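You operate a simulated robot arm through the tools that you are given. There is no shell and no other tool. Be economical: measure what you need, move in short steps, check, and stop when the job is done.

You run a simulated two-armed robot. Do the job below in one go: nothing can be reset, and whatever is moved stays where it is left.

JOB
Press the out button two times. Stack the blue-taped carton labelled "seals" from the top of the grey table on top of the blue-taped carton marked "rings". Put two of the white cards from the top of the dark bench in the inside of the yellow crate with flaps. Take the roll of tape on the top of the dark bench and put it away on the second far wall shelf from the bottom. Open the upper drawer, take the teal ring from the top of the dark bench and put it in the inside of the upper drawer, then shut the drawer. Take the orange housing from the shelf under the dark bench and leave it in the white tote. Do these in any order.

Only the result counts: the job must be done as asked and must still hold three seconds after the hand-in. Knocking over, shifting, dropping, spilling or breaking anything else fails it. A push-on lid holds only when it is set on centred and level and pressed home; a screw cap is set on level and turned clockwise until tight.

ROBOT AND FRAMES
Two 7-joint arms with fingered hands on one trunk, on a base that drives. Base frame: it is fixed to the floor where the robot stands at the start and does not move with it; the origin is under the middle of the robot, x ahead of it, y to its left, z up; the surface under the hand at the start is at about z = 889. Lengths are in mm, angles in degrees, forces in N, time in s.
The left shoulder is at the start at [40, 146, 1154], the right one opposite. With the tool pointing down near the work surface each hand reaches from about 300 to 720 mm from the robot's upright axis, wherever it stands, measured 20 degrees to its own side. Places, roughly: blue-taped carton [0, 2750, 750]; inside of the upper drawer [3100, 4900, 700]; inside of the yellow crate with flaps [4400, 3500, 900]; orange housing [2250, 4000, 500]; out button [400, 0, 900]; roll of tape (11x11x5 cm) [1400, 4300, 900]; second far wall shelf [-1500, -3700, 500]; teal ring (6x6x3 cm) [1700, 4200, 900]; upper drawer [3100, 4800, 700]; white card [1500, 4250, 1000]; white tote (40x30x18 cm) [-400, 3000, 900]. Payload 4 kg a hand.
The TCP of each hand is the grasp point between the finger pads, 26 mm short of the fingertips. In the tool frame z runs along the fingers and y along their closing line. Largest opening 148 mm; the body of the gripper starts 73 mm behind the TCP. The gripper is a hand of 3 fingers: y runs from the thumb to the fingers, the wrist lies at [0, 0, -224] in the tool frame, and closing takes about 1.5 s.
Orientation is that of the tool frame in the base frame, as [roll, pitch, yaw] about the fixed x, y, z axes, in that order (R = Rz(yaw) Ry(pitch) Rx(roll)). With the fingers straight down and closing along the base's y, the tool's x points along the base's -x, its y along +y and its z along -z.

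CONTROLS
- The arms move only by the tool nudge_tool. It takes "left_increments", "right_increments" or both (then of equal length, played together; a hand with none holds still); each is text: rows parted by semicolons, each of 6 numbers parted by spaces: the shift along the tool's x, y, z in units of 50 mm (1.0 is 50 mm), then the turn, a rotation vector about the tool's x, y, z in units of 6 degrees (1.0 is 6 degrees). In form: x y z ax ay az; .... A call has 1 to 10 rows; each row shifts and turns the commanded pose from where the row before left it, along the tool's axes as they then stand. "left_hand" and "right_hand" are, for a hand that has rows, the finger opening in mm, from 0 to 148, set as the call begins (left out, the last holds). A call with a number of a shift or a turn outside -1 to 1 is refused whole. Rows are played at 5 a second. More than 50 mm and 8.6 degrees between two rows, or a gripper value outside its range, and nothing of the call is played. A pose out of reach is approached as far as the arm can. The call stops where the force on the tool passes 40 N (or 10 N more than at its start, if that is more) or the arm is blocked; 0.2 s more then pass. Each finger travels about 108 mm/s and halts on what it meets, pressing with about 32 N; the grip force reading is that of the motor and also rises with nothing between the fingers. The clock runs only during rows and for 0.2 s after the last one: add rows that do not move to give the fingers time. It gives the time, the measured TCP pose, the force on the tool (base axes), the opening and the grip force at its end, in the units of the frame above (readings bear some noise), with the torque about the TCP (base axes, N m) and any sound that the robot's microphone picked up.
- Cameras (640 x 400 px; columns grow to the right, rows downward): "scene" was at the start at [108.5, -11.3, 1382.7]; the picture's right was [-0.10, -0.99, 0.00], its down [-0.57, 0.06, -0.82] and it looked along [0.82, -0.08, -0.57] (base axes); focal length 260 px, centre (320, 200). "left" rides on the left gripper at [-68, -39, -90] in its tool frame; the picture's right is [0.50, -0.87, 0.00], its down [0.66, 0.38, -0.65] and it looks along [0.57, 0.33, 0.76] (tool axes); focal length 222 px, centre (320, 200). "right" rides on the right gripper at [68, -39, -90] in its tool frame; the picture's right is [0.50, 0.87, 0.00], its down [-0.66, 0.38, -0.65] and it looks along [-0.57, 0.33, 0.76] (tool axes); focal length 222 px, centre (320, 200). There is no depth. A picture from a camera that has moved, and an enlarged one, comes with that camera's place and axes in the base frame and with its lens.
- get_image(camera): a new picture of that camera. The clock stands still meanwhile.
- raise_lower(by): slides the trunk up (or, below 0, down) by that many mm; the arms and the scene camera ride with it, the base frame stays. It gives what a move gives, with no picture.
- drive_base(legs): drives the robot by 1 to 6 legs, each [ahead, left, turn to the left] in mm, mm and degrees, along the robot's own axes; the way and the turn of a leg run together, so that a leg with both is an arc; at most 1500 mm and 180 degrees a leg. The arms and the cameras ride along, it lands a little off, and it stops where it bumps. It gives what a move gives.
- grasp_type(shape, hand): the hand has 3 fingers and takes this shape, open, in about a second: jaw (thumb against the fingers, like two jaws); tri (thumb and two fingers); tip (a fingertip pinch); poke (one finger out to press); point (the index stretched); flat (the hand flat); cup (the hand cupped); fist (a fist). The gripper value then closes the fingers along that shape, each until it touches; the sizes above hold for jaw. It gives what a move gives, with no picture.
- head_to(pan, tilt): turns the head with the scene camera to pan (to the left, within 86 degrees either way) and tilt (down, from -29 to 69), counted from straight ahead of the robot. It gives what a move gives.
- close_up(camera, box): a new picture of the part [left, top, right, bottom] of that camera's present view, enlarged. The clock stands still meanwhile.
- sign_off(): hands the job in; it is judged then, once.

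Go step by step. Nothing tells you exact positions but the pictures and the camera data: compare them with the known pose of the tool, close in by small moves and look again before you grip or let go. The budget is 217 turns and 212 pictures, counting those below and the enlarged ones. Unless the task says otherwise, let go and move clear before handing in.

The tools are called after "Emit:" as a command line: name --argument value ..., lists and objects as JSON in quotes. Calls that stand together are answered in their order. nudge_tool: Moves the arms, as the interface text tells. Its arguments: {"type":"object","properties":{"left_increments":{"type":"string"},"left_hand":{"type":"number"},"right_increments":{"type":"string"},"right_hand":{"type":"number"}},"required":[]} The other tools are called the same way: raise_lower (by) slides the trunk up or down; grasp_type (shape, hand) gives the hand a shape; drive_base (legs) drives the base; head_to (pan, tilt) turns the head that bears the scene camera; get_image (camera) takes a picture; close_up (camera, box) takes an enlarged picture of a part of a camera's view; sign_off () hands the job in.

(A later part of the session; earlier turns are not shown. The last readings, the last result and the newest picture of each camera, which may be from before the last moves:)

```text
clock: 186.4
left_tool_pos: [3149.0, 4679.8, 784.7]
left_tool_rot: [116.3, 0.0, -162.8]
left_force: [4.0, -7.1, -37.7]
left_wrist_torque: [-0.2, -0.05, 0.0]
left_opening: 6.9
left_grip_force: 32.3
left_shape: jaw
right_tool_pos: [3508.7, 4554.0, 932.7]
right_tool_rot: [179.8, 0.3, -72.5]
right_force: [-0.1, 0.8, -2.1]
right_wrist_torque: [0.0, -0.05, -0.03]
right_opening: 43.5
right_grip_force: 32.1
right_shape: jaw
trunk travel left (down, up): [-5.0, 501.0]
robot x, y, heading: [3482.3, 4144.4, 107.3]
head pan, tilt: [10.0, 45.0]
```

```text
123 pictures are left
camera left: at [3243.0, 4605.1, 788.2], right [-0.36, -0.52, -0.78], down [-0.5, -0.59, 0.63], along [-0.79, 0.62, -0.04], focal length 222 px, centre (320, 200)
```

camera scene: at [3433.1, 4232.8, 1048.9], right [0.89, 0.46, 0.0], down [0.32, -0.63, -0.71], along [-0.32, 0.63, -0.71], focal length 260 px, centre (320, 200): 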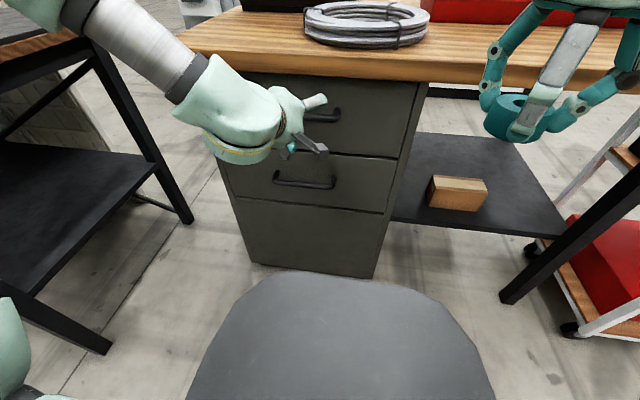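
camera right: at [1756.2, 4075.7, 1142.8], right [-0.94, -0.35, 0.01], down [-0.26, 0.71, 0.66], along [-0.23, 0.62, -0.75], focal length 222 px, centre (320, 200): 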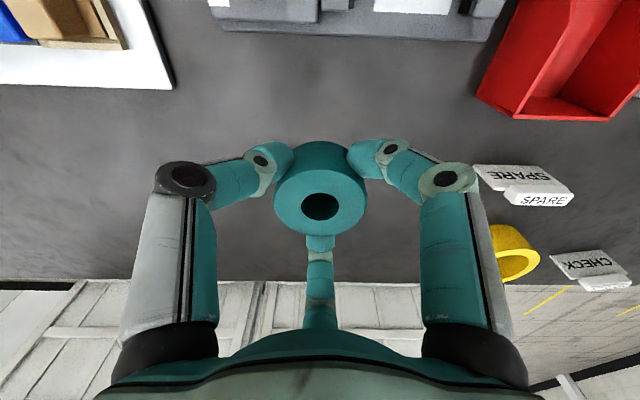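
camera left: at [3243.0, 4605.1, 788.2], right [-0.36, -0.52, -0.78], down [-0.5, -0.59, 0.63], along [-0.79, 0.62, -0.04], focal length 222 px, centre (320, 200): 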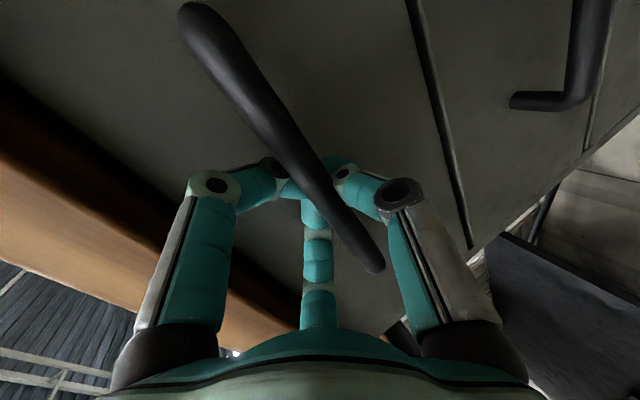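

The fingers hook around the bar. I relax the vertical force and pull by driving back.

Emit:
nudge_tool --left_increments "0 -0.15 0.05 0 0 0; 0 0 0 0 0 0"

Emit:
drive_base --legs '[[-120, 0, 0]]'

Emit:
get_image --camera "scene"

```text
clock: 187.0
left_tool_pos: [3149.7, 4679.6, 783.0]
left_tool_rot: [116.2, 0.1, -162.6]
left_force: [4.4, -7.2, -37.1]
left_wrist_torque: [-0.18, -0.1, 0.02]
left_opening: 7.1
left_grip_force: 32.0
left_shape: jaw
left hand out of reach, approached as far as the arm can: row 1
right_tool_pos: [3509.0, 4552.2, 933.2]
right_tool_rot: [179.8, 0.4, -72.4]
right_force: [-0.2, -0.3, -0.9]
right_wrist_torque: [0.0, -0.02, -0.03]
right_opening: 43.7
right_grip_force: 31.6
right_shape: jaw
trunk travel left (down, up): [-5.0, 501.0]
robot x, y, heading: [3476.0, 4142.6, 107.2]
head pan, tilt: [10.0, 45.0]
```

```text
clock: 188.2
left_tool_pos: [3186.4, 4564.3, 784.5]
left_tool_rot: [116.2, -0.2, -162.9]
left_force: [10.4, 6.0, -38.2]
left_wrist_torque: [-0.05, -0.16, 0.02]
left_opening: 6.0
left_grip_force: 32.4
left_shape: jaw
right_tool_pos: [3545.8, 4439.0, 932.6]
right_tool_rot: [179.8, 0.2, -72.2]
right_force: [0.3, 0.0, -1.4]
right_wrist_torque: [-0.01, -0.02, 0.01]
right_opening: 43.3
right_grip_force: 31.9
right_shape: jaw
trunk travel left (down, up): [-5.0, 501.0]
robot x, y, heading: [3513.9, 4027.4, 107.3]
head pan, tilt: [10.0, 45.0]
```

```text
122 pictures are left
camera scene: at [3469.9, 4120.2, 1048.6], right [0.89, 0.46, 0.0], down [0.32, -0.63, -0.7], along [-0.32, 0.63, -0.71], focal length 260 px, centre (320, 200)
```

scene: 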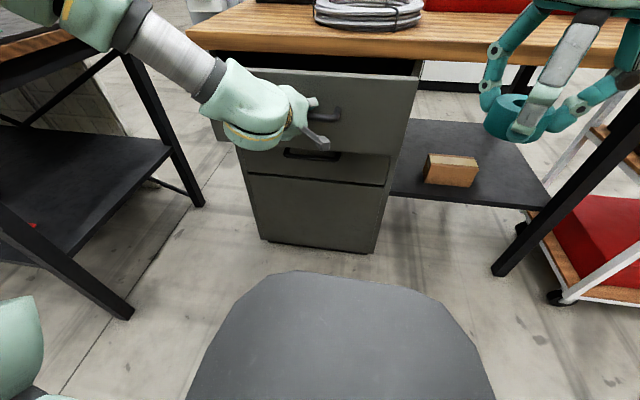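

The drawer is opening. I pull it further.

Emit:
drive_base --legs '[[-140, 0, 0]]'

Emit:
get_image --camera "scene"

```text
clock: 189.5
left_tool_pos: [3229.5, 4434.0, 782.9]
left_tool_rot: [116.5, -0.1, -163.3]
left_force: [7.3, 4.2, -31.5]
left_wrist_torque: [-0.03, -0.06, 0.01]
left_opening: 5.5
left_grip_force: 31.7
left_shape: jaw
right_tool_pos: [3587.0, 4305.1, 934.1]
right_tool_rot: [179.6, 0.3, -72.6]
right_force: [0.3, -0.3, -1.5]
right_wrist_torque: [0.0, 0.0, -0.01]
right_opening: 43.3
right_grip_force: 32.3
right_shape: jaw
trunk travel left (down, up): [-5.0, 501.0]
robot x, y, heading: [3555.9, 3897.7, 107.0]
head pan, tilt: [10.0, 45.0]
```

```text
121 pictures are left
camera scene: at [3510.4, 3988.5, 1048.6], right [0.89, 0.45, 0.0], down [0.32, -0.63, -0.7], along [-0.32, 0.63, -0.71], focal length 260 px, centre (320, 200)
```

scene: 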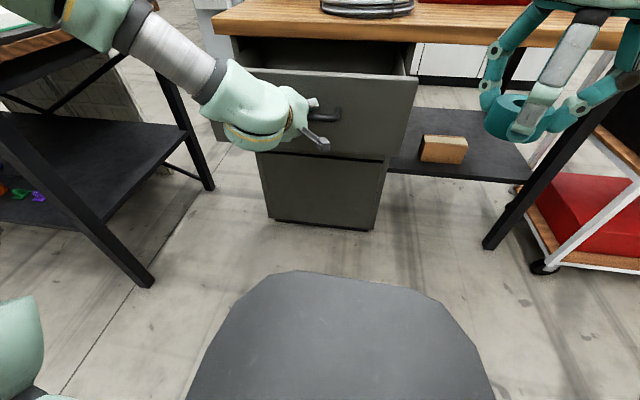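

The drawer is open about 250 mm and held by the left hand. I tilt the right hand forward and bring the ring over the open drawer.

Emit:
nudge_tool --right_increments "0 0 -0.2 0 -1 0; 0 0 -0.2 0 -1 0; 0 0 -0.2 0 -1 0; 0 0 0 0 -1 0; 0 0 0 0 -1 0; 0 0 0 0 -1 0; 0 0 0 0 0 0"

Emit:
nudge_tool --right_increments "-0.65 0.318 0.398 0 0 0; -0.65 0.318 0.398 0 0 0; -0.65 0.318 0.398 0 0 0; -0.65 0.318 0.398 0 0 0; -0.65 0.318 0.398 0 0 0; -0.65 0.318 0.398 0 0 0; -0.65 0.318 0.398 0 0 0; -0.65 0.318 0.398 0 0 0; 0 0 0 0 0 0"

Emit:
get_image --camera "scene"

Emit:
get_image --camera "right"

```text
clock: 191.1
left_tool_pos: [3230.0, 4431.8, 780.8]
left_tool_rot: [116.5, 0.0, -163.3]
left_force: [5.8, -0.4, -26.5]
left_wrist_torque: [-0.05, -0.03, 0.01]
left_opening: 6.0
left_grip_force: 32.6
left_shape: jaw
right_tool_pos: [3587.8, 4302.0, 963.6]
right_tool_rot: [179.5, 36.3, -72.9]
right_force: [-0.3, -0.6, -1.0]
right_wrist_torque: [-0.02, -0.02, 0.0]
right_opening: 43.3
right_grip_force: 32.2
right_shape: jaw
trunk travel left (down, up): [-5.0, 501.0]
robot x, y, heading: [3550.4, 3896.4, 106.5]
head pan, tilt: [10.0, 45.0]
```

```text
clock: 193.1
left_tool_pos: [3229.5, 4432.9, 781.4]
left_tool_rot: [116.5, -0.1, -163.2]
left_force: [6.2, 3.0, -27.1]
left_wrist_torque: [-0.03, -0.07, -0.01]
left_opening: 6.1
left_grip_force: 32.1
left_shape: jaw
right_tool_pos: [3376.3, 4553.4, 989.9]
right_tool_rot: [179.8, 36.2, -72.7]
right_force: [0.6, 0.3, -1.1]
right_wrist_torque: [-0.02, -0.03, 0.02]
right_opening: 43.2
right_grip_force: 32.1
right_shape: jaw
trunk travel left (down, up): [-5.0, 501.0]
robot x, y, heading: [3555.8, 3893.4, 106.8]
head pan, tilt: [10.0, 45.0]
```

```text
120 pictures are left
camera scene: at [3510.6, 3988.6, 1048.6], right [0.89, 0.45, 0.0], down [0.32, -0.63, -0.7], along [-0.32, 0.63, -0.71], focal length 260 px, centre (320, 200)
```

scene: 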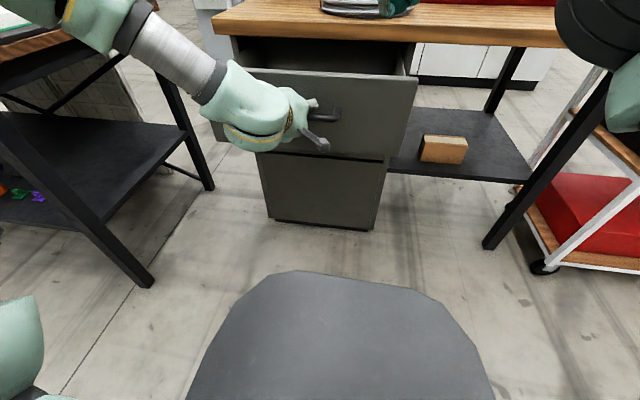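

```text
119 pictures are left
camera right: at [3447.5, 4461.3, 1022.3], right [-0.71, -0.64, -0.29], down [-0.4, 0.02, 0.92], along [-0.58, 0.76, -0.27], focal length 222 px, centre (320, 200)
```

right: 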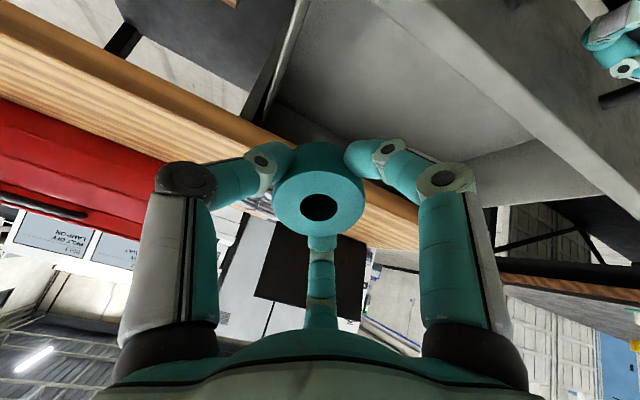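

I move further over the interior and look again.

Emit:
nudge_tool --right_increments "-0.43 0.2 0.31 0 0 0; -0.43 0.2 0.31 0 0 0; -0.43 0.2 0.31 0 0 0; 0 0 0 0 0 0"

Emit:
head_to --pan 5 --tilt 20

Emit:
get_image --camera "scene"

Emit:
get_image --camera "right"

```text
clock: 194.1
left_tool_pos: [3228.6, 4433.7, 781.4]
left_tool_rot: [116.7, -0.1, -163.4]
left_force: [5.4, 2.6, -26.4]
left_wrist_torque: [0.02, -0.05, 0.04]
left_opening: 5.9
left_grip_force: 32.2
left_shape: jaw
right_tool_pos: [3367.9, 4561.8, 985.9]
right_tool_rot: [179.8, 36.2, -72.7]
right_force: [-0.1, -0.4, -2.5]
right_wrist_torque: [-0.02, 0.0, 0.02]
right_opening: 43.2
right_grip_force: 31.9
right_shape: jaw
right hand out of reach, approached as far as the arm can: row 1, 2, 3
trunk travel left (down, up): [-5.0, 501.0]
robot x, y, heading: [3554.1, 3896.4, 106.8]
head pan, tilt: [10.0, 45.0]
```

```text
clock: 195.0
left_tool_pos: [3229.8, 4432.8, 780.3]
left_tool_rot: [116.6, -0.1, -163.4]
left_force: [6.0, 2.1, -25.3]
left_wrist_torque: [-0.05, -0.07, -0.01]
left_opening: 5.9
left_grip_force: 31.8
left_shape: jaw
right_tool_pos: [3367.1, 4561.7, 986.1]
right_tool_rot: [179.7, 36.2, -72.8]
right_force: [-0.3, 0.6, -1.7]
right_wrist_torque: [-0.01, 0.02, 0.0]
right_opening: 43.3
right_grip_force: 31.7
right_shape: jaw
trunk travel left (down, up): [-5.0, 501.0]
robot x, y, heading: [3554.0, 3893.3, 106.5]
head pan, tilt: [5.0, 20.0]
```

```text
118 pictures are left
camera scene: at [3512.3, 4002.4, 1087.2], right [0.93, 0.37, 0.0], down [0.13, -0.32, -0.94], along [-0.35, 0.87, -0.35], focal length 260 px, centre (320, 200)
```

scene: 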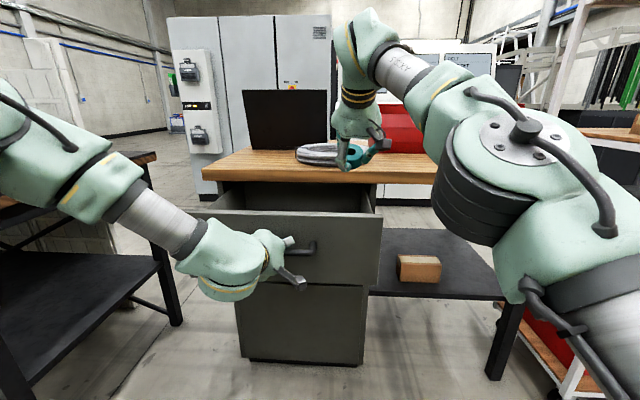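

```text
117 pictures are left
camera right: at [3437.7, 4469.1, 1019.6], right [-0.71, -0.64, -0.29], down [-0.4, 0.02, 0.92], along [-0.58, 0.76, -0.27], focal length 222 px, centre (320, 200)
```

right: 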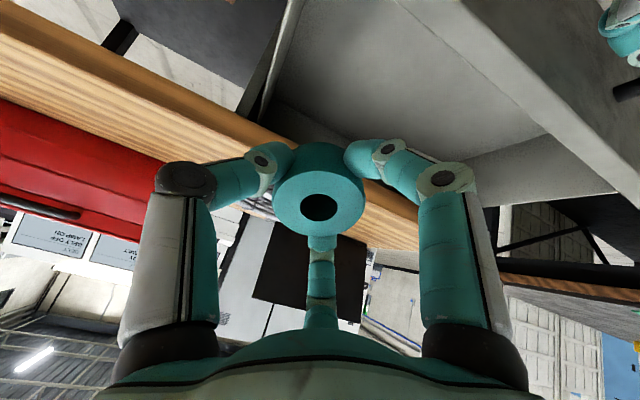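

Out of reach at this height, but lower is nearer the shoulder. I lower while moving forward.

Emit:
nudge_tool --right_increments "0.294 0 0.404 0 0 0; 0.294 0 0.404 0 0 0; -0.229 0.15 0.537 0 0 0; -0.229 0.15 0.537 0 0 0; -0.229 0.15 0.537 0 0 0; 0 0 0 0 0 0"

Emit:
get_image --camera "scene"

Emit:
get_image --camera "right"

```text
clock: 196.4
left_tool_pos: [3229.3, 4433.2, 781.9]
left_tool_rot: [116.6, 0.0, -163.3]
left_force: [5.4, 2.1, -25.9]
left_wrist_torque: [0.03, -0.05, -0.01]
left_opening: 5.4
left_grip_force: 31.7
left_shape: jaw
right_tool_pos: [3340.3, 4595.7, 901.2]
right_tool_rot: [179.7, 36.2, -72.8]
right_force: [1.9, -0.2, -2.4]
right_wrist_torque: [-0.07, 0.0, 0.0]
right_opening: 43.4
right_grip_force: 31.9
right_shape: jaw
right hand out of reach, approached as far as the arm can: row 4, 5
trunk travel left (down, up): [-5.0, 501.0]
robot x, y, heading: [3553.7, 3897.2, 106.8]
head pan, tilt: [5.0, 20.0]
```

```text
116 pictures are left
camera scene: at [3512.3, 4002.5, 1087.3], right [0.93, 0.37, 0.0], down [0.13, -0.32, -0.94], along [-0.35, 0.87, -0.35], focal length 260 px, centre (320, 200)
```

scene: 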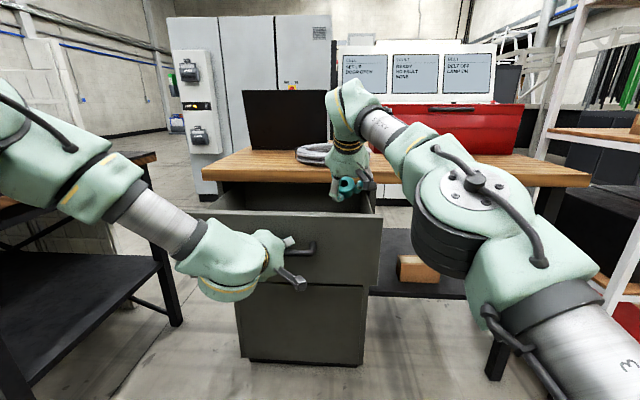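

```text
115 pictures are left
camera right: at [3412.8, 4504.0, 934.7], right [-0.71, -0.64, -0.29], down [-0.4, 0.02, 0.92], along [-0.58, 0.76, -0.27], focal length 222 px, centre (320, 200)
```

right: 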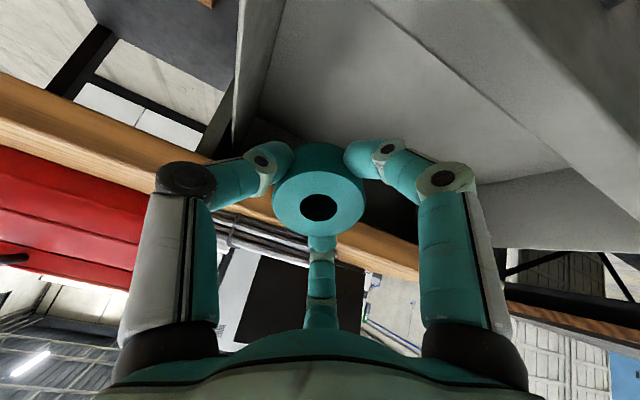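

The ring is over the interior. I lower straight down 60 mm.

Emit:
nudge_tool --right_increments "0.235 0.1 0.324 0 0 0; 0.235 0.1 0.324 0 0 0; 0.235 0.1 0.324 0 0 0; 0 0 0 0 0 0"

Emit:
get_image --camera "right"

Emit:
close_up --camera "scene" --box '[200, 130, 420, 290]'

```text
clock: 197.4
left_tool_pos: [3231.6, 4429.6, 781.6]
left_tool_rot: [116.8, -0.2, -163.4]
left_force: [8.2, -24.6, -24.1]
left_wrist_torque: [-0.12, -0.08, 0.01]
left_opening: 6.2
left_grip_force: 32.1
left_shape: jaw
right_tool_pos: [3330.7, 4593.1, 847.7]
right_tool_rot: [179.6, 36.9, -73.2]
right_force: [-3.4, 28.4, 26.8]
right_wrist_torque: [-2.15, 0.07, -0.4]
right_opening: 42.3
right_grip_force: 31.6
right_shape: jaw
trunk travel left (down, up): [-5.0, 501.0]
robot x, y, heading: [3552.8, 3899.0, 107.0]
head pan, tilt: [5.0, 20.0]
```

```text
114 pictures are left
camera right: at [3401.3, 4499.6, 880.2], right [-0.71, -0.64, -0.3], down [-0.4, 0.02, 0.92], along [-0.58, 0.77, -0.26], focal length 222 px, centre (320, 200)
```

right: 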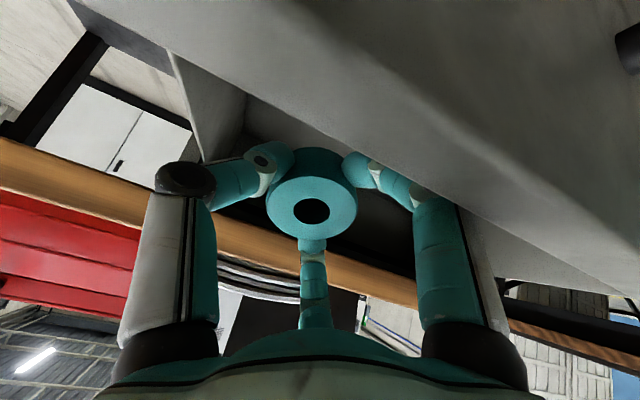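

```text
2.50 times, centred on (310, 210) of scene
camera zoom: at [3513.4, 4000.0, 1087.8], right [0.93, 0.37, 0.0], down [0.13, -0.32, -0.94], along [-0.35, 0.87, -0.34], focal length 651 px, centre (345, 175)
```

zoom: 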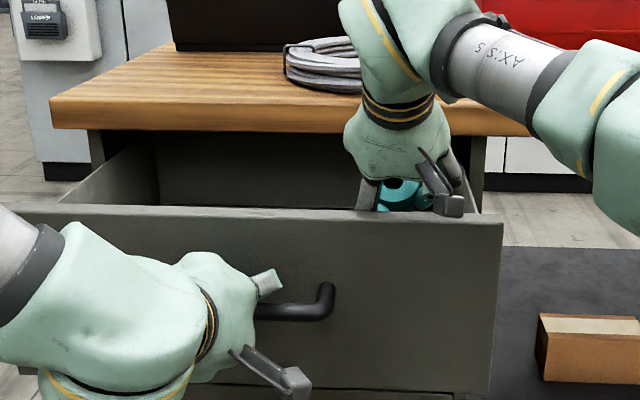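

The fingers rub the drawer front's inner edge. I ease up and forward 30 mm.

Emit:
nudge_tool --right_increments "-0.3 0 0 0 0 0; -0.35 0 0.2 0 0 0; -0.2 0 0.15 0 0 0; 0 0 0 0 0 0"

Emit:
get_image --camera "right"

```text
clock: 198.4
left_tool_pos: [3229.9, 4434.5, 780.9]
left_tool_rot: [116.6, 0.0, -163.3]
left_force: [2.9, 2.3, -25.9]
left_wrist_torque: [0.03, -0.03, 0.06]
left_opening: 6.0
left_grip_force: 31.7
left_shape: jaw
right_tool_pos: [3324.8, 4607.0, 848.2]
right_tool_rot: [179.7, 36.2, -72.8]
right_force: [0.5, 0.1, -0.9]
right_wrist_torque: [-0.02, -0.02, -0.01]
right_opening: 42.4
right_grip_force: 32.3
right_shape: jaw
right hand out of reach, approached as far as the arm can: row 2, 3
trunk travel left (down, up): [-5.0, 501.0]
robot x, y, heading: [3552.5, 3897.3, 106.9]
head pan, tilt: [5.0, 20.0]
```

```text
112 pictures are left
camera right: at [3395.7, 4515.2, 882.9], right [-0.71, -0.64, -0.29], down [-0.4, 0.02, 0.92], along [-0.58, 0.76, -0.27], focal length 222 px, centre (320, 200)
```

right: 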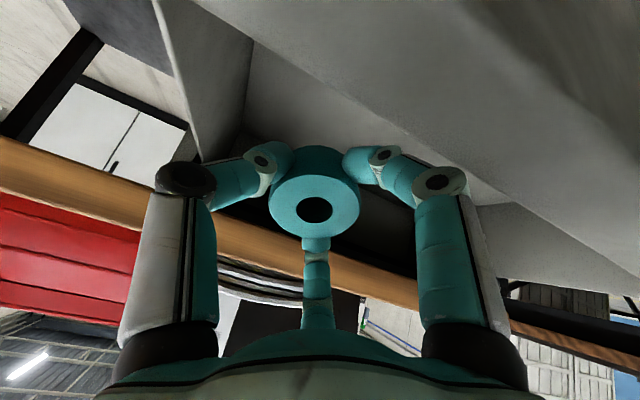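

I pull the drawer out 60 mm more with the left arm to gain room.

Emit:
nudge_tool --left_increments "0 -0.26 -0.54 0 0 0; 0 -0.26 -0.54 0 0 0; 0 0 0 0 0 0"

Emit:
get_image --camera "right"

Emit:
get_image --camera "scene"

```text
clock: 198.9
left_tool_pos: [3241.8, 4395.0, 780.0]
left_tool_rot: [118.2, -0.4, -163.7]
left_force: [6.2, -0.9, -22.4]
left_wrist_torque: [0.04, -0.06, 0.03]
left_opening: 6.0
left_grip_force: 32.2
left_shape: jaw
left hand out of reach, approached as far as the arm can: row 1, 2
right_tool_pos: [3326.5, 4605.8, 851.3]
right_tool_rot: [179.7, 36.3, -72.9]
right_force: [0.0, 0.1, -1.5]
right_wrist_torque: [-0.03, -0.03, 0.04]
right_opening: 42.4
right_grip_force: 31.8
right_shape: jaw
trunk travel left (down, up): [-5.0, 501.0]
robot x, y, heading: [3556.4, 3898.3, 106.9]
head pan, tilt: [5.0, 20.0]
stopped in row 2 (left hand): the force on the tool passed its limit at 48 N (the readings are from after the stop); the commanded pose is now the measured one
```

```text
111 pictures are left
camera right: at [3396.9, 4513.9, 884.6], right [-0.71, -0.64, -0.29], down [-0.4, 0.02, 0.92], along [-0.58, 0.77, -0.27], focal length 222 px, centre (320, 200)
```

right: 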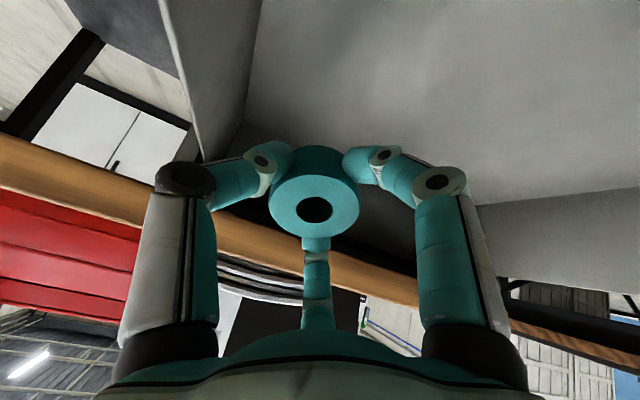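

```text
110 pictures are left
camera scene: at [3513.0, 4000.9, 1087.6], right [0.93, 0.37, 0.0], down [0.13, -0.32, -0.94], along [-0.35, 0.87, -0.34], focal length 260 px, centre (320, 200)
```

scene: 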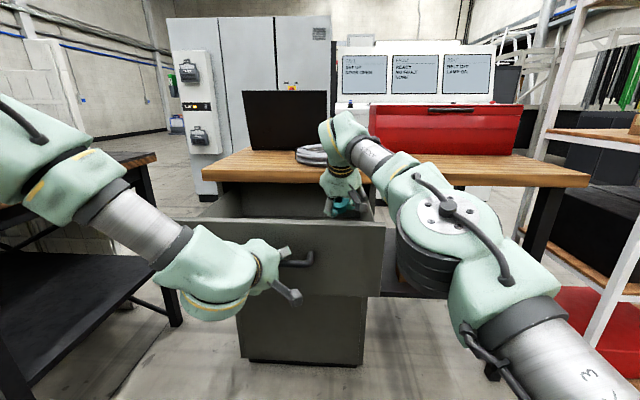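

That gave 40 mm more room. I lower the ring slowly into the drawer.

Emit:
nudge_tool --right_increments "0.18 0 0.24 0 0 0; 0.18 0 0.24 0 0 0; 0.18 0 0.24 0 0 0; 0 0 0 0 0 0"

Emit:
get_image --camera "right"

```text
clock: 199.6
left_tool_pos: [3241.8, 4394.4, 779.1]
left_tool_rot: [118.3, -0.4, -163.9]
left_force: [4.2, -2.5, -12.1]
left_wrist_torque: [0.02, -0.03, 0.02]
left_opening: 5.9
left_grip_force: 31.7
left_shape: jaw
right_tool_pos: [3326.3, 4606.4, 829.0]
right_tool_rot: [179.7, 37.6, -72.7]
right_force: [-1.3, 1.6, 5.4]
right_wrist_torque: [-0.84, -0.64, 0.03]
right_opening: 42.7
right_grip_force: 32.0
right_shape: jaw
trunk travel left (down, up): [-5.0, 501.0]
robot x, y, heading: [3553.5, 3899.5, 107.0]
head pan, tilt: [5.0, 20.0]
stopped in row 3 (right hand): the force on the tool passed its limit at 52 N (the readings are from after the stop); the commanded pose is now the measured one
```

```text
109 pictures are left
camera right: at [3397.1, 4513.1, 860.9], right [-0.71, -0.64, -0.3], down [-0.39, 0.0, 0.92], along [-0.59, 0.77, -0.25], focal length 222 px, centre (320, 200)
```

right: 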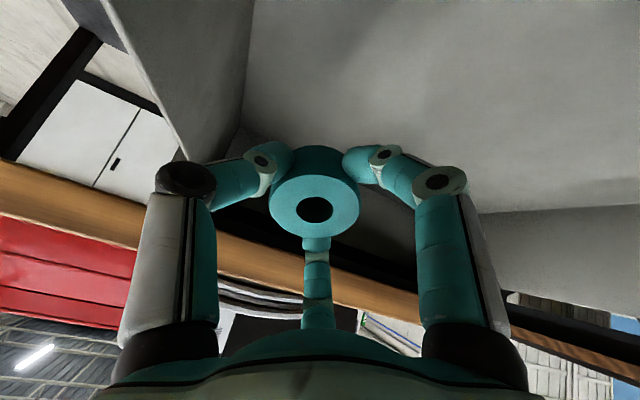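

It touches the drawer floor, so I release the ring here.

Emit:
nudge_tool --right_increments "0 0 0 0 0 0; 0 0 0 0 0 0; 0 0 0 0 0 0; 0 0 0 0 0 0" --right_hand 85

Emit:
get_image --camera "right"

```text
clock: 200.6
left_tool_pos: [3241.2, 4393.1, 780.3]
left_tool_rot: [118.3, -0.4, -163.9]
left_force: [7.0, -5.0, -24.7]
left_wrist_torque: [0.05, -0.06, 0.05]
left_opening: 5.8
left_grip_force: 31.8
left_shape: jaw
right_tool_pos: [3326.2, 4605.4, 828.2]
right_tool_rot: [179.7, 37.5, -72.8]
right_force: [-2.6, 5.3, 16.5]
right_wrist_torque: [-1.8, -1.34, 0.17]
right_opening: 84.3
right_grip_force: 0.1
right_shape: jaw
trunk travel left (down, up): [-5.0, 501.0]
robot x, y, heading: [3554.3, 3899.8, 107.0]
head pan, tilt: [5.0, 20.0]
```

```text
108 pictures are left
camera right: at [3397.1, 4513.3, 860.9], right [-0.71, -0.64, -0.3], down [-0.39, 0.0, 0.92], along [-0.59, 0.77, -0.25], focal length 222 px, centre (320, 200)
```

right: 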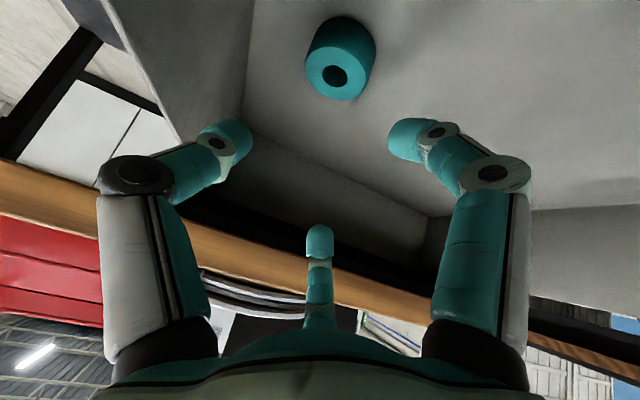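

The ring lies on the drawer floor. I withdraw the right hand up and back.

Emit:
nudge_tool --right_increments "-0.3 0 -0.42 0 0 0; -0.353 0 -0.485 0 0 0; -0.2 0 -0.6 0 0 0; 0 0 -0.8 0 0 0; 0.5 -0.3 -0.6 0 0 0; 0.647 -0.3 -0.47 0 0 0; 0.647 -0.3 -0.47 0 0 0; 0.647 -0.3 -0.47 0 0 0; 0.647 -0.3 -0.47 0 0 0; 0 0 0 0 0 0"

Emit:
nudge_tool --right_increments "0.647 -0.3 -0.47 0 1 0; 0.647 -0.3 -0.3 0 1 0; 0.6 -0.3 -0.1 0 1 0; 0.5 0 0 0 1 0; 0 0 0 0 1 0; 0 0 0 0 1 0; 0 0 0 0 0 0"

Emit:
head_to --pan 5 --tilt 35

Emit:
get_image --camera "scene"

```text
clock: 202.8
left_tool_pos: [3241.2, 4396.2, 780.8]
left_tool_rot: [118.2, -0.4, -163.9]
left_force: [3.7, 0.6, -22.6]
left_wrist_torque: [0.06, -0.05, 0.04]
left_opening: 5.8
left_grip_force: 32.1
left_shape: jaw
right_tool_pos: [3470.9, 4399.5, 949.4]
right_tool_rot: [179.6, 37.3, -72.8]
right_force: [0.2, -0.1, -1.2]
right_wrist_torque: [0.0, 0.0, 0.02]
right_opening: 84.6
right_grip_force: 0.1
right_shape: jaw
right hand out of reach, approached as far as the arm can: row 2
trunk travel left (down, up): [-5.0, 501.0]
robot x, y, heading: [3553.9, 3897.2, 106.7]
head pan, tilt: [5.0, 20.0]
```

```text
clock: 204.4
left_tool_pos: [3241.0, 4396.3, 780.3]
left_tool_rot: [118.1, -0.4, -163.8]
left_force: [3.1, 0.6, -22.9]
left_wrist_torque: [0.05, -0.03, 0.05]
left_opening: 5.8
left_grip_force: 32.1
left_shape: jaw
right_tool_pos: [3551.0, 4293.4, 924.6]
right_tool_rot: [179.8, 1.2, -72.7]
right_force: [-0.5, 0.0, 0.4]
right_wrist_torque: [0.0, 0.01, 0.01]
right_opening: 84.4
right_grip_force: 0.0
right_shape: jaw
trunk travel left (down, up): [-5.0, 501.0]
robot x, y, heading: [3552.7, 3894.8, 106.8]
head pan, tilt: [5.0, 20.0]
```

```text
clock: 205.2
left_tool_pos: [3241.1, 4396.0, 781.4]
left_tool_rot: [118.2, -0.4, -163.8]
left_force: [2.6, 1.2, -23.3]
left_wrist_torque: [0.07, -0.04, 0.02]
left_opening: 5.9
left_grip_force: 31.4
left_shape: jaw
right_tool_pos: [3551.0, 4292.8, 924.7]
right_tool_rot: [179.8, 1.2, -72.6]
right_force: [0.2, -0.4, 1.2]
right_wrist_torque: [-0.02, 0.01, -0.03]
right_opening: 84.2
right_grip_force: 0.0
right_shape: jaw
trunk travel left (down, up): [-5.0, 501.0]
robot x, y, heading: [3554.3, 3898.9, 106.5]
head pan, tilt: [5.0, 35.0]
```

```text
107 pictures are left
camera scene: at [3514.3, 3997.3, 1063.6], right [0.93, 0.37, 0.0], down [0.21, -0.53, -0.82], along [-0.3, 0.76, -0.58], focal length 260 px, centre (320, 200)
```

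scene: 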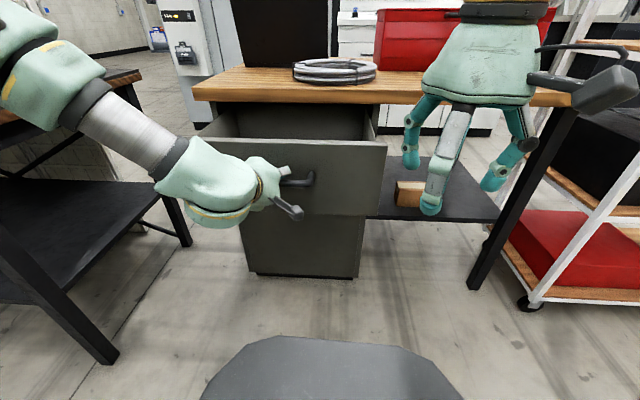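

I close the drawer by driving forward with the left hand still on the handle.

Emit:
drive_base --legs '[[275, 0, 0]]'

Emit:
nudge_tool --left_increments "0 0.1 0.22 0 0 0; 0 0.1 0.22 0 0 0; 0 0.1 0.22 0 0 0; 0 0 0 0 0 0"

Emit:
get_image --camera "scene"

```text
clock: 207.1
left_tool_pos: [3157.6, 4656.1, 780.6]
left_tool_rot: [118.2, -0.2, -163.5]
left_force: [-17.0, -7.1, -16.3]
left_wrist_torque: [0.01, 0.09, -0.05]
left_opening: 6.0
left_grip_force: 31.5
left_shape: jaw
right_tool_pos: [3470.2, 4553.2, 924.7]
right_tool_rot: [179.9, 1.3, -72.5]
right_force: [0.2, -0.8, 0.5]
right_wrist_torque: [0.0, -0.05, 0.01]
right_opening: 84.3
right_grip_force: 0.1
right_shape: jaw
trunk travel left (down, up): [-5.0, 501.0]
robot x, y, heading: [3477.4, 4159.4, 107.0]
head pan, tilt: [5.0, 35.0]
```

```text
clock: 208.1
left_tool_pos: [3151.1, 4689.0, 777.1]
left_tool_rot: [118.1, -0.3, -163.6]
left_force: [0.3, -6.0, -9.3]
left_wrist_torque: [0.09, 0.02, 0.0]
left_opening: 5.8
left_grip_force: 31.9
left_shape: jaw
right_tool_pos: [3471.2, 4552.0, 926.5]
right_tool_rot: [179.8, 1.4, -72.4]
right_force: [-1.0, 0.0, -0.9]
right_wrist_torque: [-0.02, 0.04, 0.02]
right_opening: 84.5
right_grip_force: 0.0
right_shape: jaw
trunk travel left (down, up): [-5.0, 501.0]
robot x, y, heading: [3476.8, 4158.2, 106.8]
head pan, tilt: [5.0, 35.0]
```

```text
106 pictures are left
camera scene: at [3435.5, 4256.3, 1063.8], right [0.93, 0.37, 0.0], down [0.21, -0.53, -0.82], along [-0.3, 0.76, -0.57], focal length 260 px, centre (320, 200)
```

scene: 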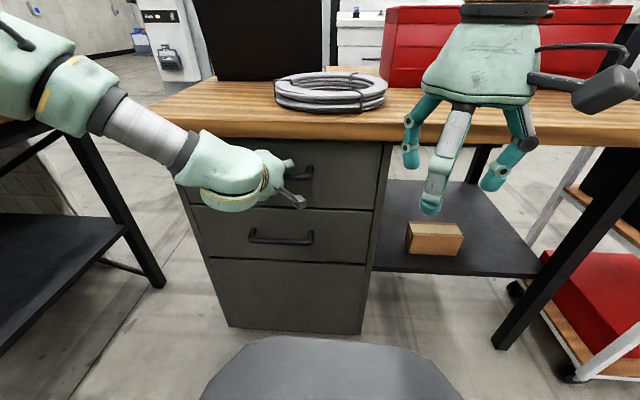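

It appears shut. I push a little to be sure, then release and zoom in.

Emit:
nudge_tool --left_increments "0 0.08 0.18 0 0 0; 0 0 0 0 0 0"

Emit:
nudge_tool --left_increments "0 0 0 0 0 0; 0 0 0 0 0 0; 0 0 0 0 0 0; 0 0 0 0 0 0; 0 0 0 0 0 0; 0 0 0 0 0 0" --left_hand 110

Emit:
nudge_tool --left_increments "0 0 -0.3 0 0 0; 0 0 -0.6 0 0 0; 0 0 -0.9 0 0 0; 0 0 -0.9 0 0 0; 0 0 0 0 0 0"

Emit:
close_up --camera "scene" --box '[140, 100, 400, 270]'

```text
clock: 208.7
left_tool_pos: [3149.4, 4696.8, 777.9]
left_tool_rot: [118.2, -0.4, -163.6]
left_force: [7.7, -23.5, -7.7]
left_wrist_torque: [-0.25, -0.1, 0.09]
left_opening: 6.2
left_grip_force: 32.2
left_shape: jaw
right_tool_pos: [3471.9, 4550.5, 927.0]
right_tool_rot: [179.7, 1.5, -72.5]
right_force: [-0.3, -0.6, 0.3]
right_wrist_torque: [0.01, 0.03, -0.01]
right_opening: 84.5
right_grip_force: 0.0
right_shape: jaw
trunk travel left (down, up): [-5.0, 501.0]
robot x, y, heading: [3477.5, 4155.4, 106.7]
head pan, tilt: [5.0, 35.0]
```

```text
clock: 209.4
left_tool_pos: [3153.1, 4693.0, 777.6]
left_tool_rot: [118.6, -0.5, -164.0]
left_force: [13.0, -32.0, -0.8]
left_wrist_torque: [-0.02, -0.01, -0.22]
left_opening: 88.8
left_grip_force: 0.1
left_shape: jaw
right_tool_pos: [3473.6, 4547.0, 926.3]
right_tool_rot: [179.8, 1.6, -72.4]
right_force: [-0.6, 0.0, 0.5]
right_wrist_torque: [-0.04, 0.0, 0.01]
right_opening: 84.4
right_grip_force: 0.0
right_shape: jaw
trunk travel left (down, up): [-5.0, 501.0]
robot x, y, heading: [3474.0, 4155.4, 106.9]
head pan, tilt: [5.0, 35.0]
stopped in row 3 (left hand): the force on the tool passed its limit at 42 N (the readings are from after the stop); the commanded pose is now the measured one
```

```text
clock: 210.6
left_tool_pos: [3182.8, 4585.7, 840.9]
left_tool_rot: [118.3, -0.5, -163.8]
left_force: [0.3, -0.2, 0.0]
left_wrist_torque: [-0.02, 0.01, 0.0]
left_opening: 109.7
left_grip_force: 0.1
left_shape: jaw
right_tool_pos: [3471.5, 4551.7, 924.7]
right_tool_rot: [179.7, 1.4, -72.5]
right_force: [0.7, 0.2, 0.1]
right_wrist_torque: [0.03, -0.01, -0.03]
right_opening: 84.3
right_grip_force: 0.1
right_shape: jaw
trunk travel left (down, up): [-5.0, 501.0]
robot x, y, heading: [3474.2, 4154.9, 106.7]
head pan, tilt: [5.0, 35.0]
```

```text
2.35 times, centred on (270, 185) of scene
camera zoom: at [3435.9, 4256.0, 1063.8], right [0.93, 0.37, 0.0], down [0.21, -0.53, -0.82], along [-0.31, 0.76, -0.57], focal length 612 px, centre (438, 235)
```

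zoom: 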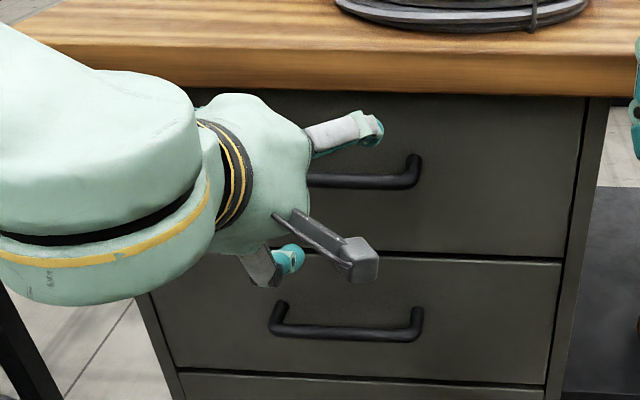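

The drawer is shut flush. I back away while returning the left hand to its normal pose.

Emit:
drive_base --legs '[[-500, 0, 0]]'

Emit:
nudge_tool --left_increments "0 0 -0.6 1 0 0; 0 0 -0.6 1 0 0; 0 0 0 1 0 0; 0 0 0 1 0 0; 0 0 0 1 0 0; 0 0 0 1 0 0; 0 0 0 1 0 0; 0 0 0 1 0 0; 0 0 0 1 0 0; 0 0 0 1 0 0"

Emit:
nudge_tool --left_increments "0 0 0 0.3 0 -1; 0 0 0 0 0 -1; 0 0 0 0 0 -1; 0 0 0 0 0 -1; 0 0 0 0 0 -1; 0 0 0 0 0 -1; 0 0 0 0 0 -1; 0 0 0 0 0 -1; 0 0 0 0 0 -1; 0 0 0 0 0 -1"

Emit:
nudge_tool --left_increments "0 0 0 0 0 -1; 0 0 0 0 0 -1; 0 0 0 0 0 -1; 0 0 0 0 0 -1; 0 0 0 0 0 -1; 0 0 0 0 0 0"

Emit:
raise_lower --by 170

Emit:
drive_base --legs '[[0, 1460, 0], [150, 0, 2.5]]'

Emit:
head_to --pan -10 --tilt 45

Emit:
get_image --camera "scene"

```text
clock: 213.6
left_tool_pos: [3334.7, 4095.2, 841.6]
left_tool_rot: [118.3, -0.5, -164.4]
left_force: [-0.3, 0.0, 0.3]
left_wrist_torque: [0.0, -0.03, 0.0]
left_opening: 110.0
left_grip_force: 0.1
left_shape: jaw
right_tool_pos: [3623.5, 4058.2, 925.8]
right_tool_rot: [179.6, 1.3, -73.1]
right_force: [0.1, -0.8, 0.5]
right_wrist_torque: [0.0, 0.03, 0.01]
right_opening: 84.3
right_grip_force: 0.1
right_shape: jaw
trunk travel left (down, up): [-5.0, 501.0]
robot x, y, heading: [3621.5, 3662.7, 106.1]
head pan, tilt: [5.0, 35.0]
```

```text
clock: 215.8
left_tool_pos: [3349.0, 4047.3, 871.0]
left_tool_rot: [178.5, -0.4, -164.5]
left_force: [0.3, -0.3, 0.0]
left_wrist_torque: [-0.01, -0.03, 0.02]
left_opening: 109.7
left_grip_force: 0.1
left_shape: jaw
right_tool_pos: [3623.1, 4059.4, 926.1]
right_tool_rot: [179.7, 1.3, -73.1]
right_force: [0.3, 0.2, -0.8]
right_wrist_torque: [-0.02, 0.0, 0.01]
right_opening: 84.7
right_grip_force: 0.0
right_shape: jaw
trunk travel left (down, up): [-5.0, 501.0]
robot x, y, heading: [3617.0, 3664.1, 106.1]
head pan, tilt: [5.0, 35.0]
```

```text
clock: 218.0
left_tool_pos: [3349.0, 4048.9, 872.6]
left_tool_rot: [179.7, -0.2, -104.3]
left_force: [0.0, -0.6, -0.1]
left_wrist_torque: [0.0, -0.03, -0.01]
left_opening: 109.8
left_grip_force: 0.1
left_shape: jaw
right_tool_pos: [3623.5, 4059.5, 926.0]
right_tool_rot: [179.7, 1.4, -73.1]
right_force: [-0.2, 0.3, -0.7]
right_wrist_torque: [0.0, -0.01, 0.0]
right_opening: 84.4
right_grip_force: 0.1
right_shape: jaw
trunk travel left (down, up): [-5.0, 501.0]
robot x, y, heading: [3622.1, 3662.5, 106.1]
head pan, tilt: [5.0, 35.0]
```

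```text
clock: 219.4
left_tool_pos: [3350.0, 4046.6, 871.4]
left_tool_rot: [179.6, -0.1, -74.4]
left_force: [-0.3, -0.1, 0.2]
left_wrist_torque: [0.01, 0.03, -0.01]
left_opening: 109.7
left_grip_force: 0.0
left_shape: jaw
right_tool_pos: [3623.1, 4058.0, 925.3]
right_tool_rot: [179.6, 1.5, -73.3]
right_force: [0.0, -0.7, -0.8]
right_wrist_torque: [-0.04, 0.01, -0.04]
right_opening: 84.3
right_grip_force: 0.0
right_shape: jaw
trunk travel left (down, up): [-5.0, 501.0]
robot x, y, heading: [3620.2, 3666.2, 106.2]
head pan, tilt: [5.0, 35.0]
```

```text
clock: 221.4
left_tool_pos: [3349.9, 4049.0, 1042.6]
left_tool_rot: [179.6, -0.2, -74.5]
left_force: [0.0, -1.1, 0.2]
left_wrist_torque: [-0.02, 0.02, -0.02]
left_opening: 109.6
left_grip_force: 0.0
left_shape: jaw
right_tool_pos: [3623.0, 4057.9, 1095.8]
right_tool_rot: [179.6, 1.4, -73.2]
right_force: [-0.2, 0.8, -0.6]
right_wrist_torque: [-0.02, 0.03, -0.02]
right_opening: 84.4
right_grip_force: 0.0
right_shape: jaw
trunk travel left (down, up): [-175.0, 331.0]
robot x, y, heading: [3623.0, 3663.9, 106.2]
head pan, tilt: [5.0, 35.0]
```

```text
clock: 229.6
left_tool_pos: [1867.9, 3742.5, 1042.8]
left_tool_rot: [179.6, -0.2, -70.7]
left_force: [0.3, 0.2, -0.8]
left_wrist_torque: [-0.03, 0.0, -0.03]
left_opening: 109.7
left_grip_force: 0.1
left_shape: jaw
right_tool_pos: [2141.3, 3772.4, 1094.5]
right_tool_rot: [179.8, 1.5, -69.4]
right_force: [-0.2, 0.1, 0.2]
right_wrist_torque: [-0.04, 0.0, -0.02]
right_opening: 84.5
right_grip_force: 0.1
right_shape: jaw
trunk travel left (down, up): [-175.0, 331.0]
robot x, y, heading: [2164.1, 3379.7, 109.8]
head pan, tilt: [5.0, 35.0]
```

```text
clock: 230.4
left_tool_pos: [1867.8, 3741.6, 1041.9]
left_tool_rot: [179.6, -0.1, -70.7]
left_force: [0.6, -0.8, 0.4]
left_wrist_torque: [0.0, -0.01, 0.03]
left_opening: 109.8
left_grip_force: 0.0
left_shape: jaw
right_tool_pos: [2140.4, 3770.6, 1096.3]
right_tool_rot: [179.7, 1.5, -69.4]
right_force: [0.3, 0.2, 0.1]
right_wrist_torque: [0.02, -0.01, 0.01]
right_opening: 84.5
right_grip_force: 0.1
right_shape: jaw
trunk travel left (down, up): [-175.0, 331.0]
robot x, y, heading: [2166.0, 3377.7, 110.1]
head pan, tilt: [-10.0, 45.0]
```

```text
104 pictures are left
camera scene: at [2144.1, 3474.0, 1218.9], right [0.98, 0.17, 0.0], down [0.12, -0.7, -0.71], along [-0.12, 0.7, -0.71], focal length 260 px, centre (320, 200)
```

scene: 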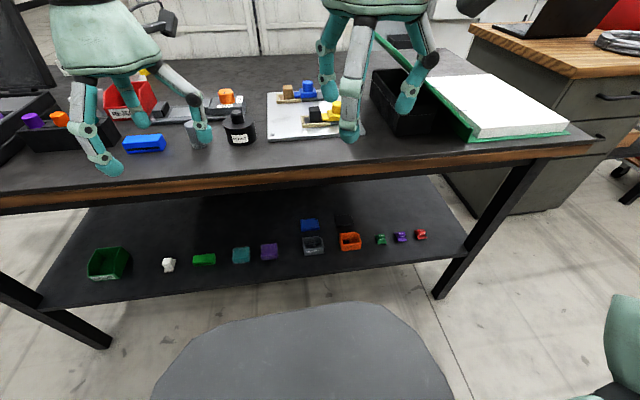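

Emit:
close_up --camera "scene" --box '[270, 200, 450, 310]'

Emit:
head_to --pan -10 --tilt 55

Emit:
close_up --camera "scene" --box '[240, 120, 480, 270]'

```text
3.56 times, centred on (360, 255) of scene
camera zoom: at [2144.1, 3474.0, 1218.9], right [0.98, 0.17, 0.0], down [0.12, -0.7, -0.71], along [-0.12, 0.7, -0.71], focal length 925 px, centre (178, 4)
```

zoom: 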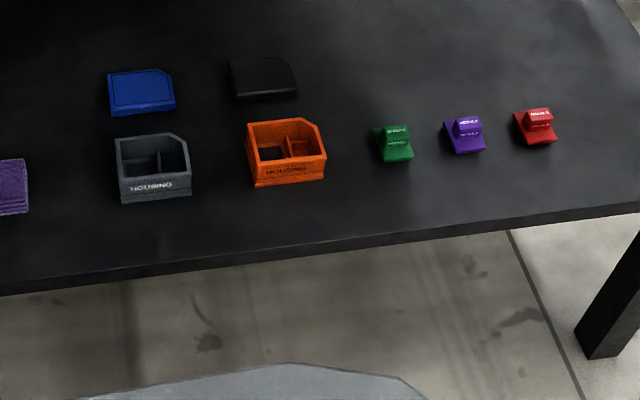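

```text
clock: 231.1
left_tool_pos: [1868.1, 3741.2, 1042.2]
left_tool_rot: [179.6, -0.2, -70.7]
left_force: [0.0, 0.1, 0.2]
left_wrist_torque: [0.02, -0.02, 0.0]
left_opening: 109.6
left_grip_force: 0.1
left_shape: jaw
right_tool_pos: [2141.1, 3771.8, 1095.7]
right_tool_rot: [179.7, 1.4, -69.4]
right_force: [-0.4, 0.9, 0.6]
right_wrist_torque: [-0.03, 0.03, 0.03]
right_opening: 84.5
right_grip_force: 0.1
right_shape: jaw
trunk travel left (down, up): [-175.0, 331.0]
robot x, y, heading: [2165.0, 3379.3, 110.0]
head pan, tilt: [-10.0, 55.0]
```

```text
2.67 times, centred on (360, 195) of scene
camera zoom: at [2145.7, 3465.1, 1205.5], right [0.98, 0.17, 0.0], down [0.14, -0.81, -0.57], along [-0.1, 0.57, -0.82], focal length 694 px, centre (213, 213)
```

zoom: 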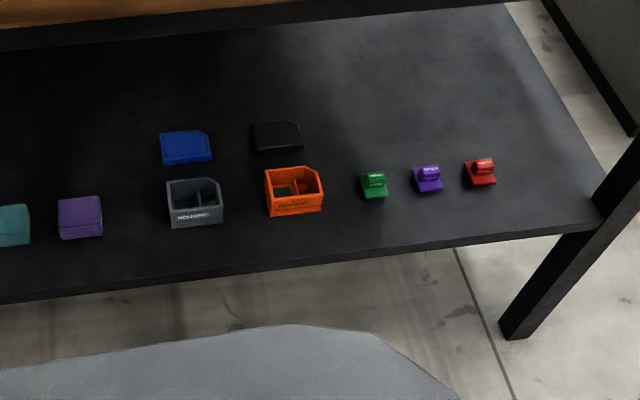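

The housing is about 80×55×35 mm at (2157, 4067) on the shelf at z≈395. I lower the trunk and bring the right hand down in front of the bench, vertical, to slide in under the top.

Emit:
raise_lower --by -165

Emit:
nudge_tool --right_increments "0 -0.8 0 0 0 0; 0 -0.8 0 0 0 0; 0 -0.6 0.5 0 0 0; 0 0 0.9 0 0 0; 0 0 0.9 0 0 0; 0 0 0.9 0 0 0; 0 0 0.9 0 0 0; 0 0 0.9 0 0 0; 0 0 0.9 0 0 0" --right_hand 120 --left_increments "0.5 0.5 0 0 0 0; 0.5 0.5 0 0 0 0; 0.5 0.5 0 0 0 0; 0.5 0.5 0 0 0 0; 0 0 0 0 0 0; 0 0 0 0 0 0; 0 0 0 0 0 0; 0 0 0 0 0 0; 0 0 0 0 0 0"

Emit:
nudge_tool --right_increments "0 0 0.9 0 0 0; 0 0 0.9 0 0 0; 0 0 0.9 0 0 0; 0 0 0 0 0 -1; 0 0 0 0 0 -1; 0 0 0 0 0 -1; 0 0 0 0 0 -1; 0 0 0 0 0 -1; 0 0 0 0 0 0"

Emit:
head_to --pan -20 --tilt 40

Emit:
get_image --camera "scene"

Emit:
get_image --camera "right"

```text
clock: 233.0
left_tool_pos: [1867.6, 3742.3, 877.6]
left_tool_rot: [179.7, -0.2, -70.7]
left_force: [0.1, 0.2, 0.1]
left_wrist_torque: [0.03, 0.01, 0.04]
left_opening: 109.5
left_grip_force: 0.0
left_shape: jaw
right_tool_pos: [2141.0, 3771.0, 929.7]
right_tool_rot: [179.7, 1.4, -69.3]
right_force: [-0.1, -0.6, -0.6]
right_wrist_torque: [0.01, -0.04, 0.01]
right_opening: 84.2
right_grip_force: 0.1
right_shape: jaw
trunk travel left (down, up): [-10.0, 496.0]
robot x, y, heading: [2164.3, 3377.8, 110.1]
head pan, tilt: [-10.0, 55.0]
```

```text
clock: 235.0
left_tool_pos: [1805.7, 3614.5, 879.1]
left_tool_rot: [179.6, -0.2, -70.7]
left_force: [-0.5, 0.4, -0.5]
left_wrist_torque: [0.0, 0.01, 0.03]
left_opening: 109.8
left_grip_force: 0.0
left_shape: jaw
right_tool_pos: [2239.6, 3815.6, 633.8]
right_tool_rot: [179.6, 1.4, -69.5]
right_force: [-0.7, 0.5, 0.4]
right_wrist_torque: [-0.01, 0.01, 0.0]
right_opening: 120.1
right_grip_force: 0.0
right_shape: jaw
trunk travel left (down, up): [-10.0, 496.0]
robot x, y, heading: [2165.9, 3376.4, 110.1]
head pan, tilt: [-10.0, 55.0]
```

```text
clock: 237.0
left_tool_pos: [1806.4, 3614.0, 880.0]
left_tool_rot: [179.6, -0.1, -70.7]
left_force: [-0.3, 0.0, -0.3]
left_wrist_torque: [0.0, 0.01, -0.01]
left_opening: 109.9
left_grip_force: 0.0
left_shape: jaw
right_tool_pos: [2238.1, 3819.5, 499.7]
right_tool_rot: [-179.6, 1.4, -39.3]
right_force: [0.6, -0.8, 0.3]
right_wrist_torque: [0.05, -0.01, -0.01]
right_opening: 119.7
right_grip_force: 0.0
right_shape: jaw
trunk travel left (down, up): [-10.0, 496.0]
robot x, y, heading: [2166.5, 3376.5, 109.9]
head pan, tilt: [-10.0, 55.0]
```

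```text
clock: 237.8
left_tool_pos: [1806.1, 3613.7, 879.4]
left_tool_rot: [179.6, -0.1, -70.7]
left_force: [-0.1, 0.2, 0.2]
left_wrist_torque: [0.02, -0.01, -0.04]
left_opening: 109.8
left_grip_force: 0.3
left_shape: jaw
right_tool_pos: [2237.8, 3819.2, 499.2]
right_tool_rot: [-179.6, 1.4, -39.5]
right_force: [-1.0, -0.8, -0.3]
right_wrist_torque: [-0.01, -0.01, 0.0]
right_opening: 119.7
right_grip_force: 0.0
right_shape: jaw
trunk travel left (down, up): [-10.0, 496.0]
robot x, y, heading: [2164.3, 3381.1, 110.2]
head pan, tilt: [-20.0, 40.0]
```

```text
101 pictures are left
camera scene: at [2158.2, 3479.0, 1060.9], right [1.0, 0.0, 0.0], down [0.0, -0.64, -0.77], along [0.0, 0.77, -0.64], focal length 260 px, centre (320, 200)
```

scene: 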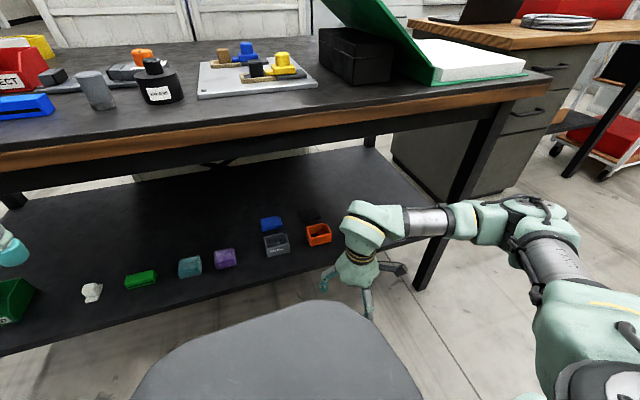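

```text
100 pictures are left
camera right: at [2316.6, 3803.7, 589.4], right [-0.16, -0.99, -0.02], down [-0.74, 0.11, 0.67], along [-0.66, 0.12, -0.75], focal length 222 px, centre (320, 200)
```

right: 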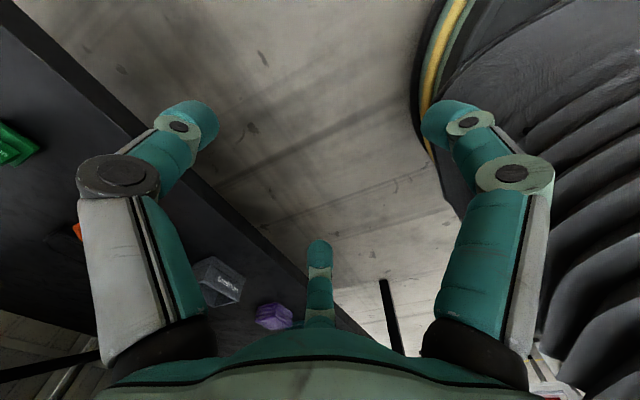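

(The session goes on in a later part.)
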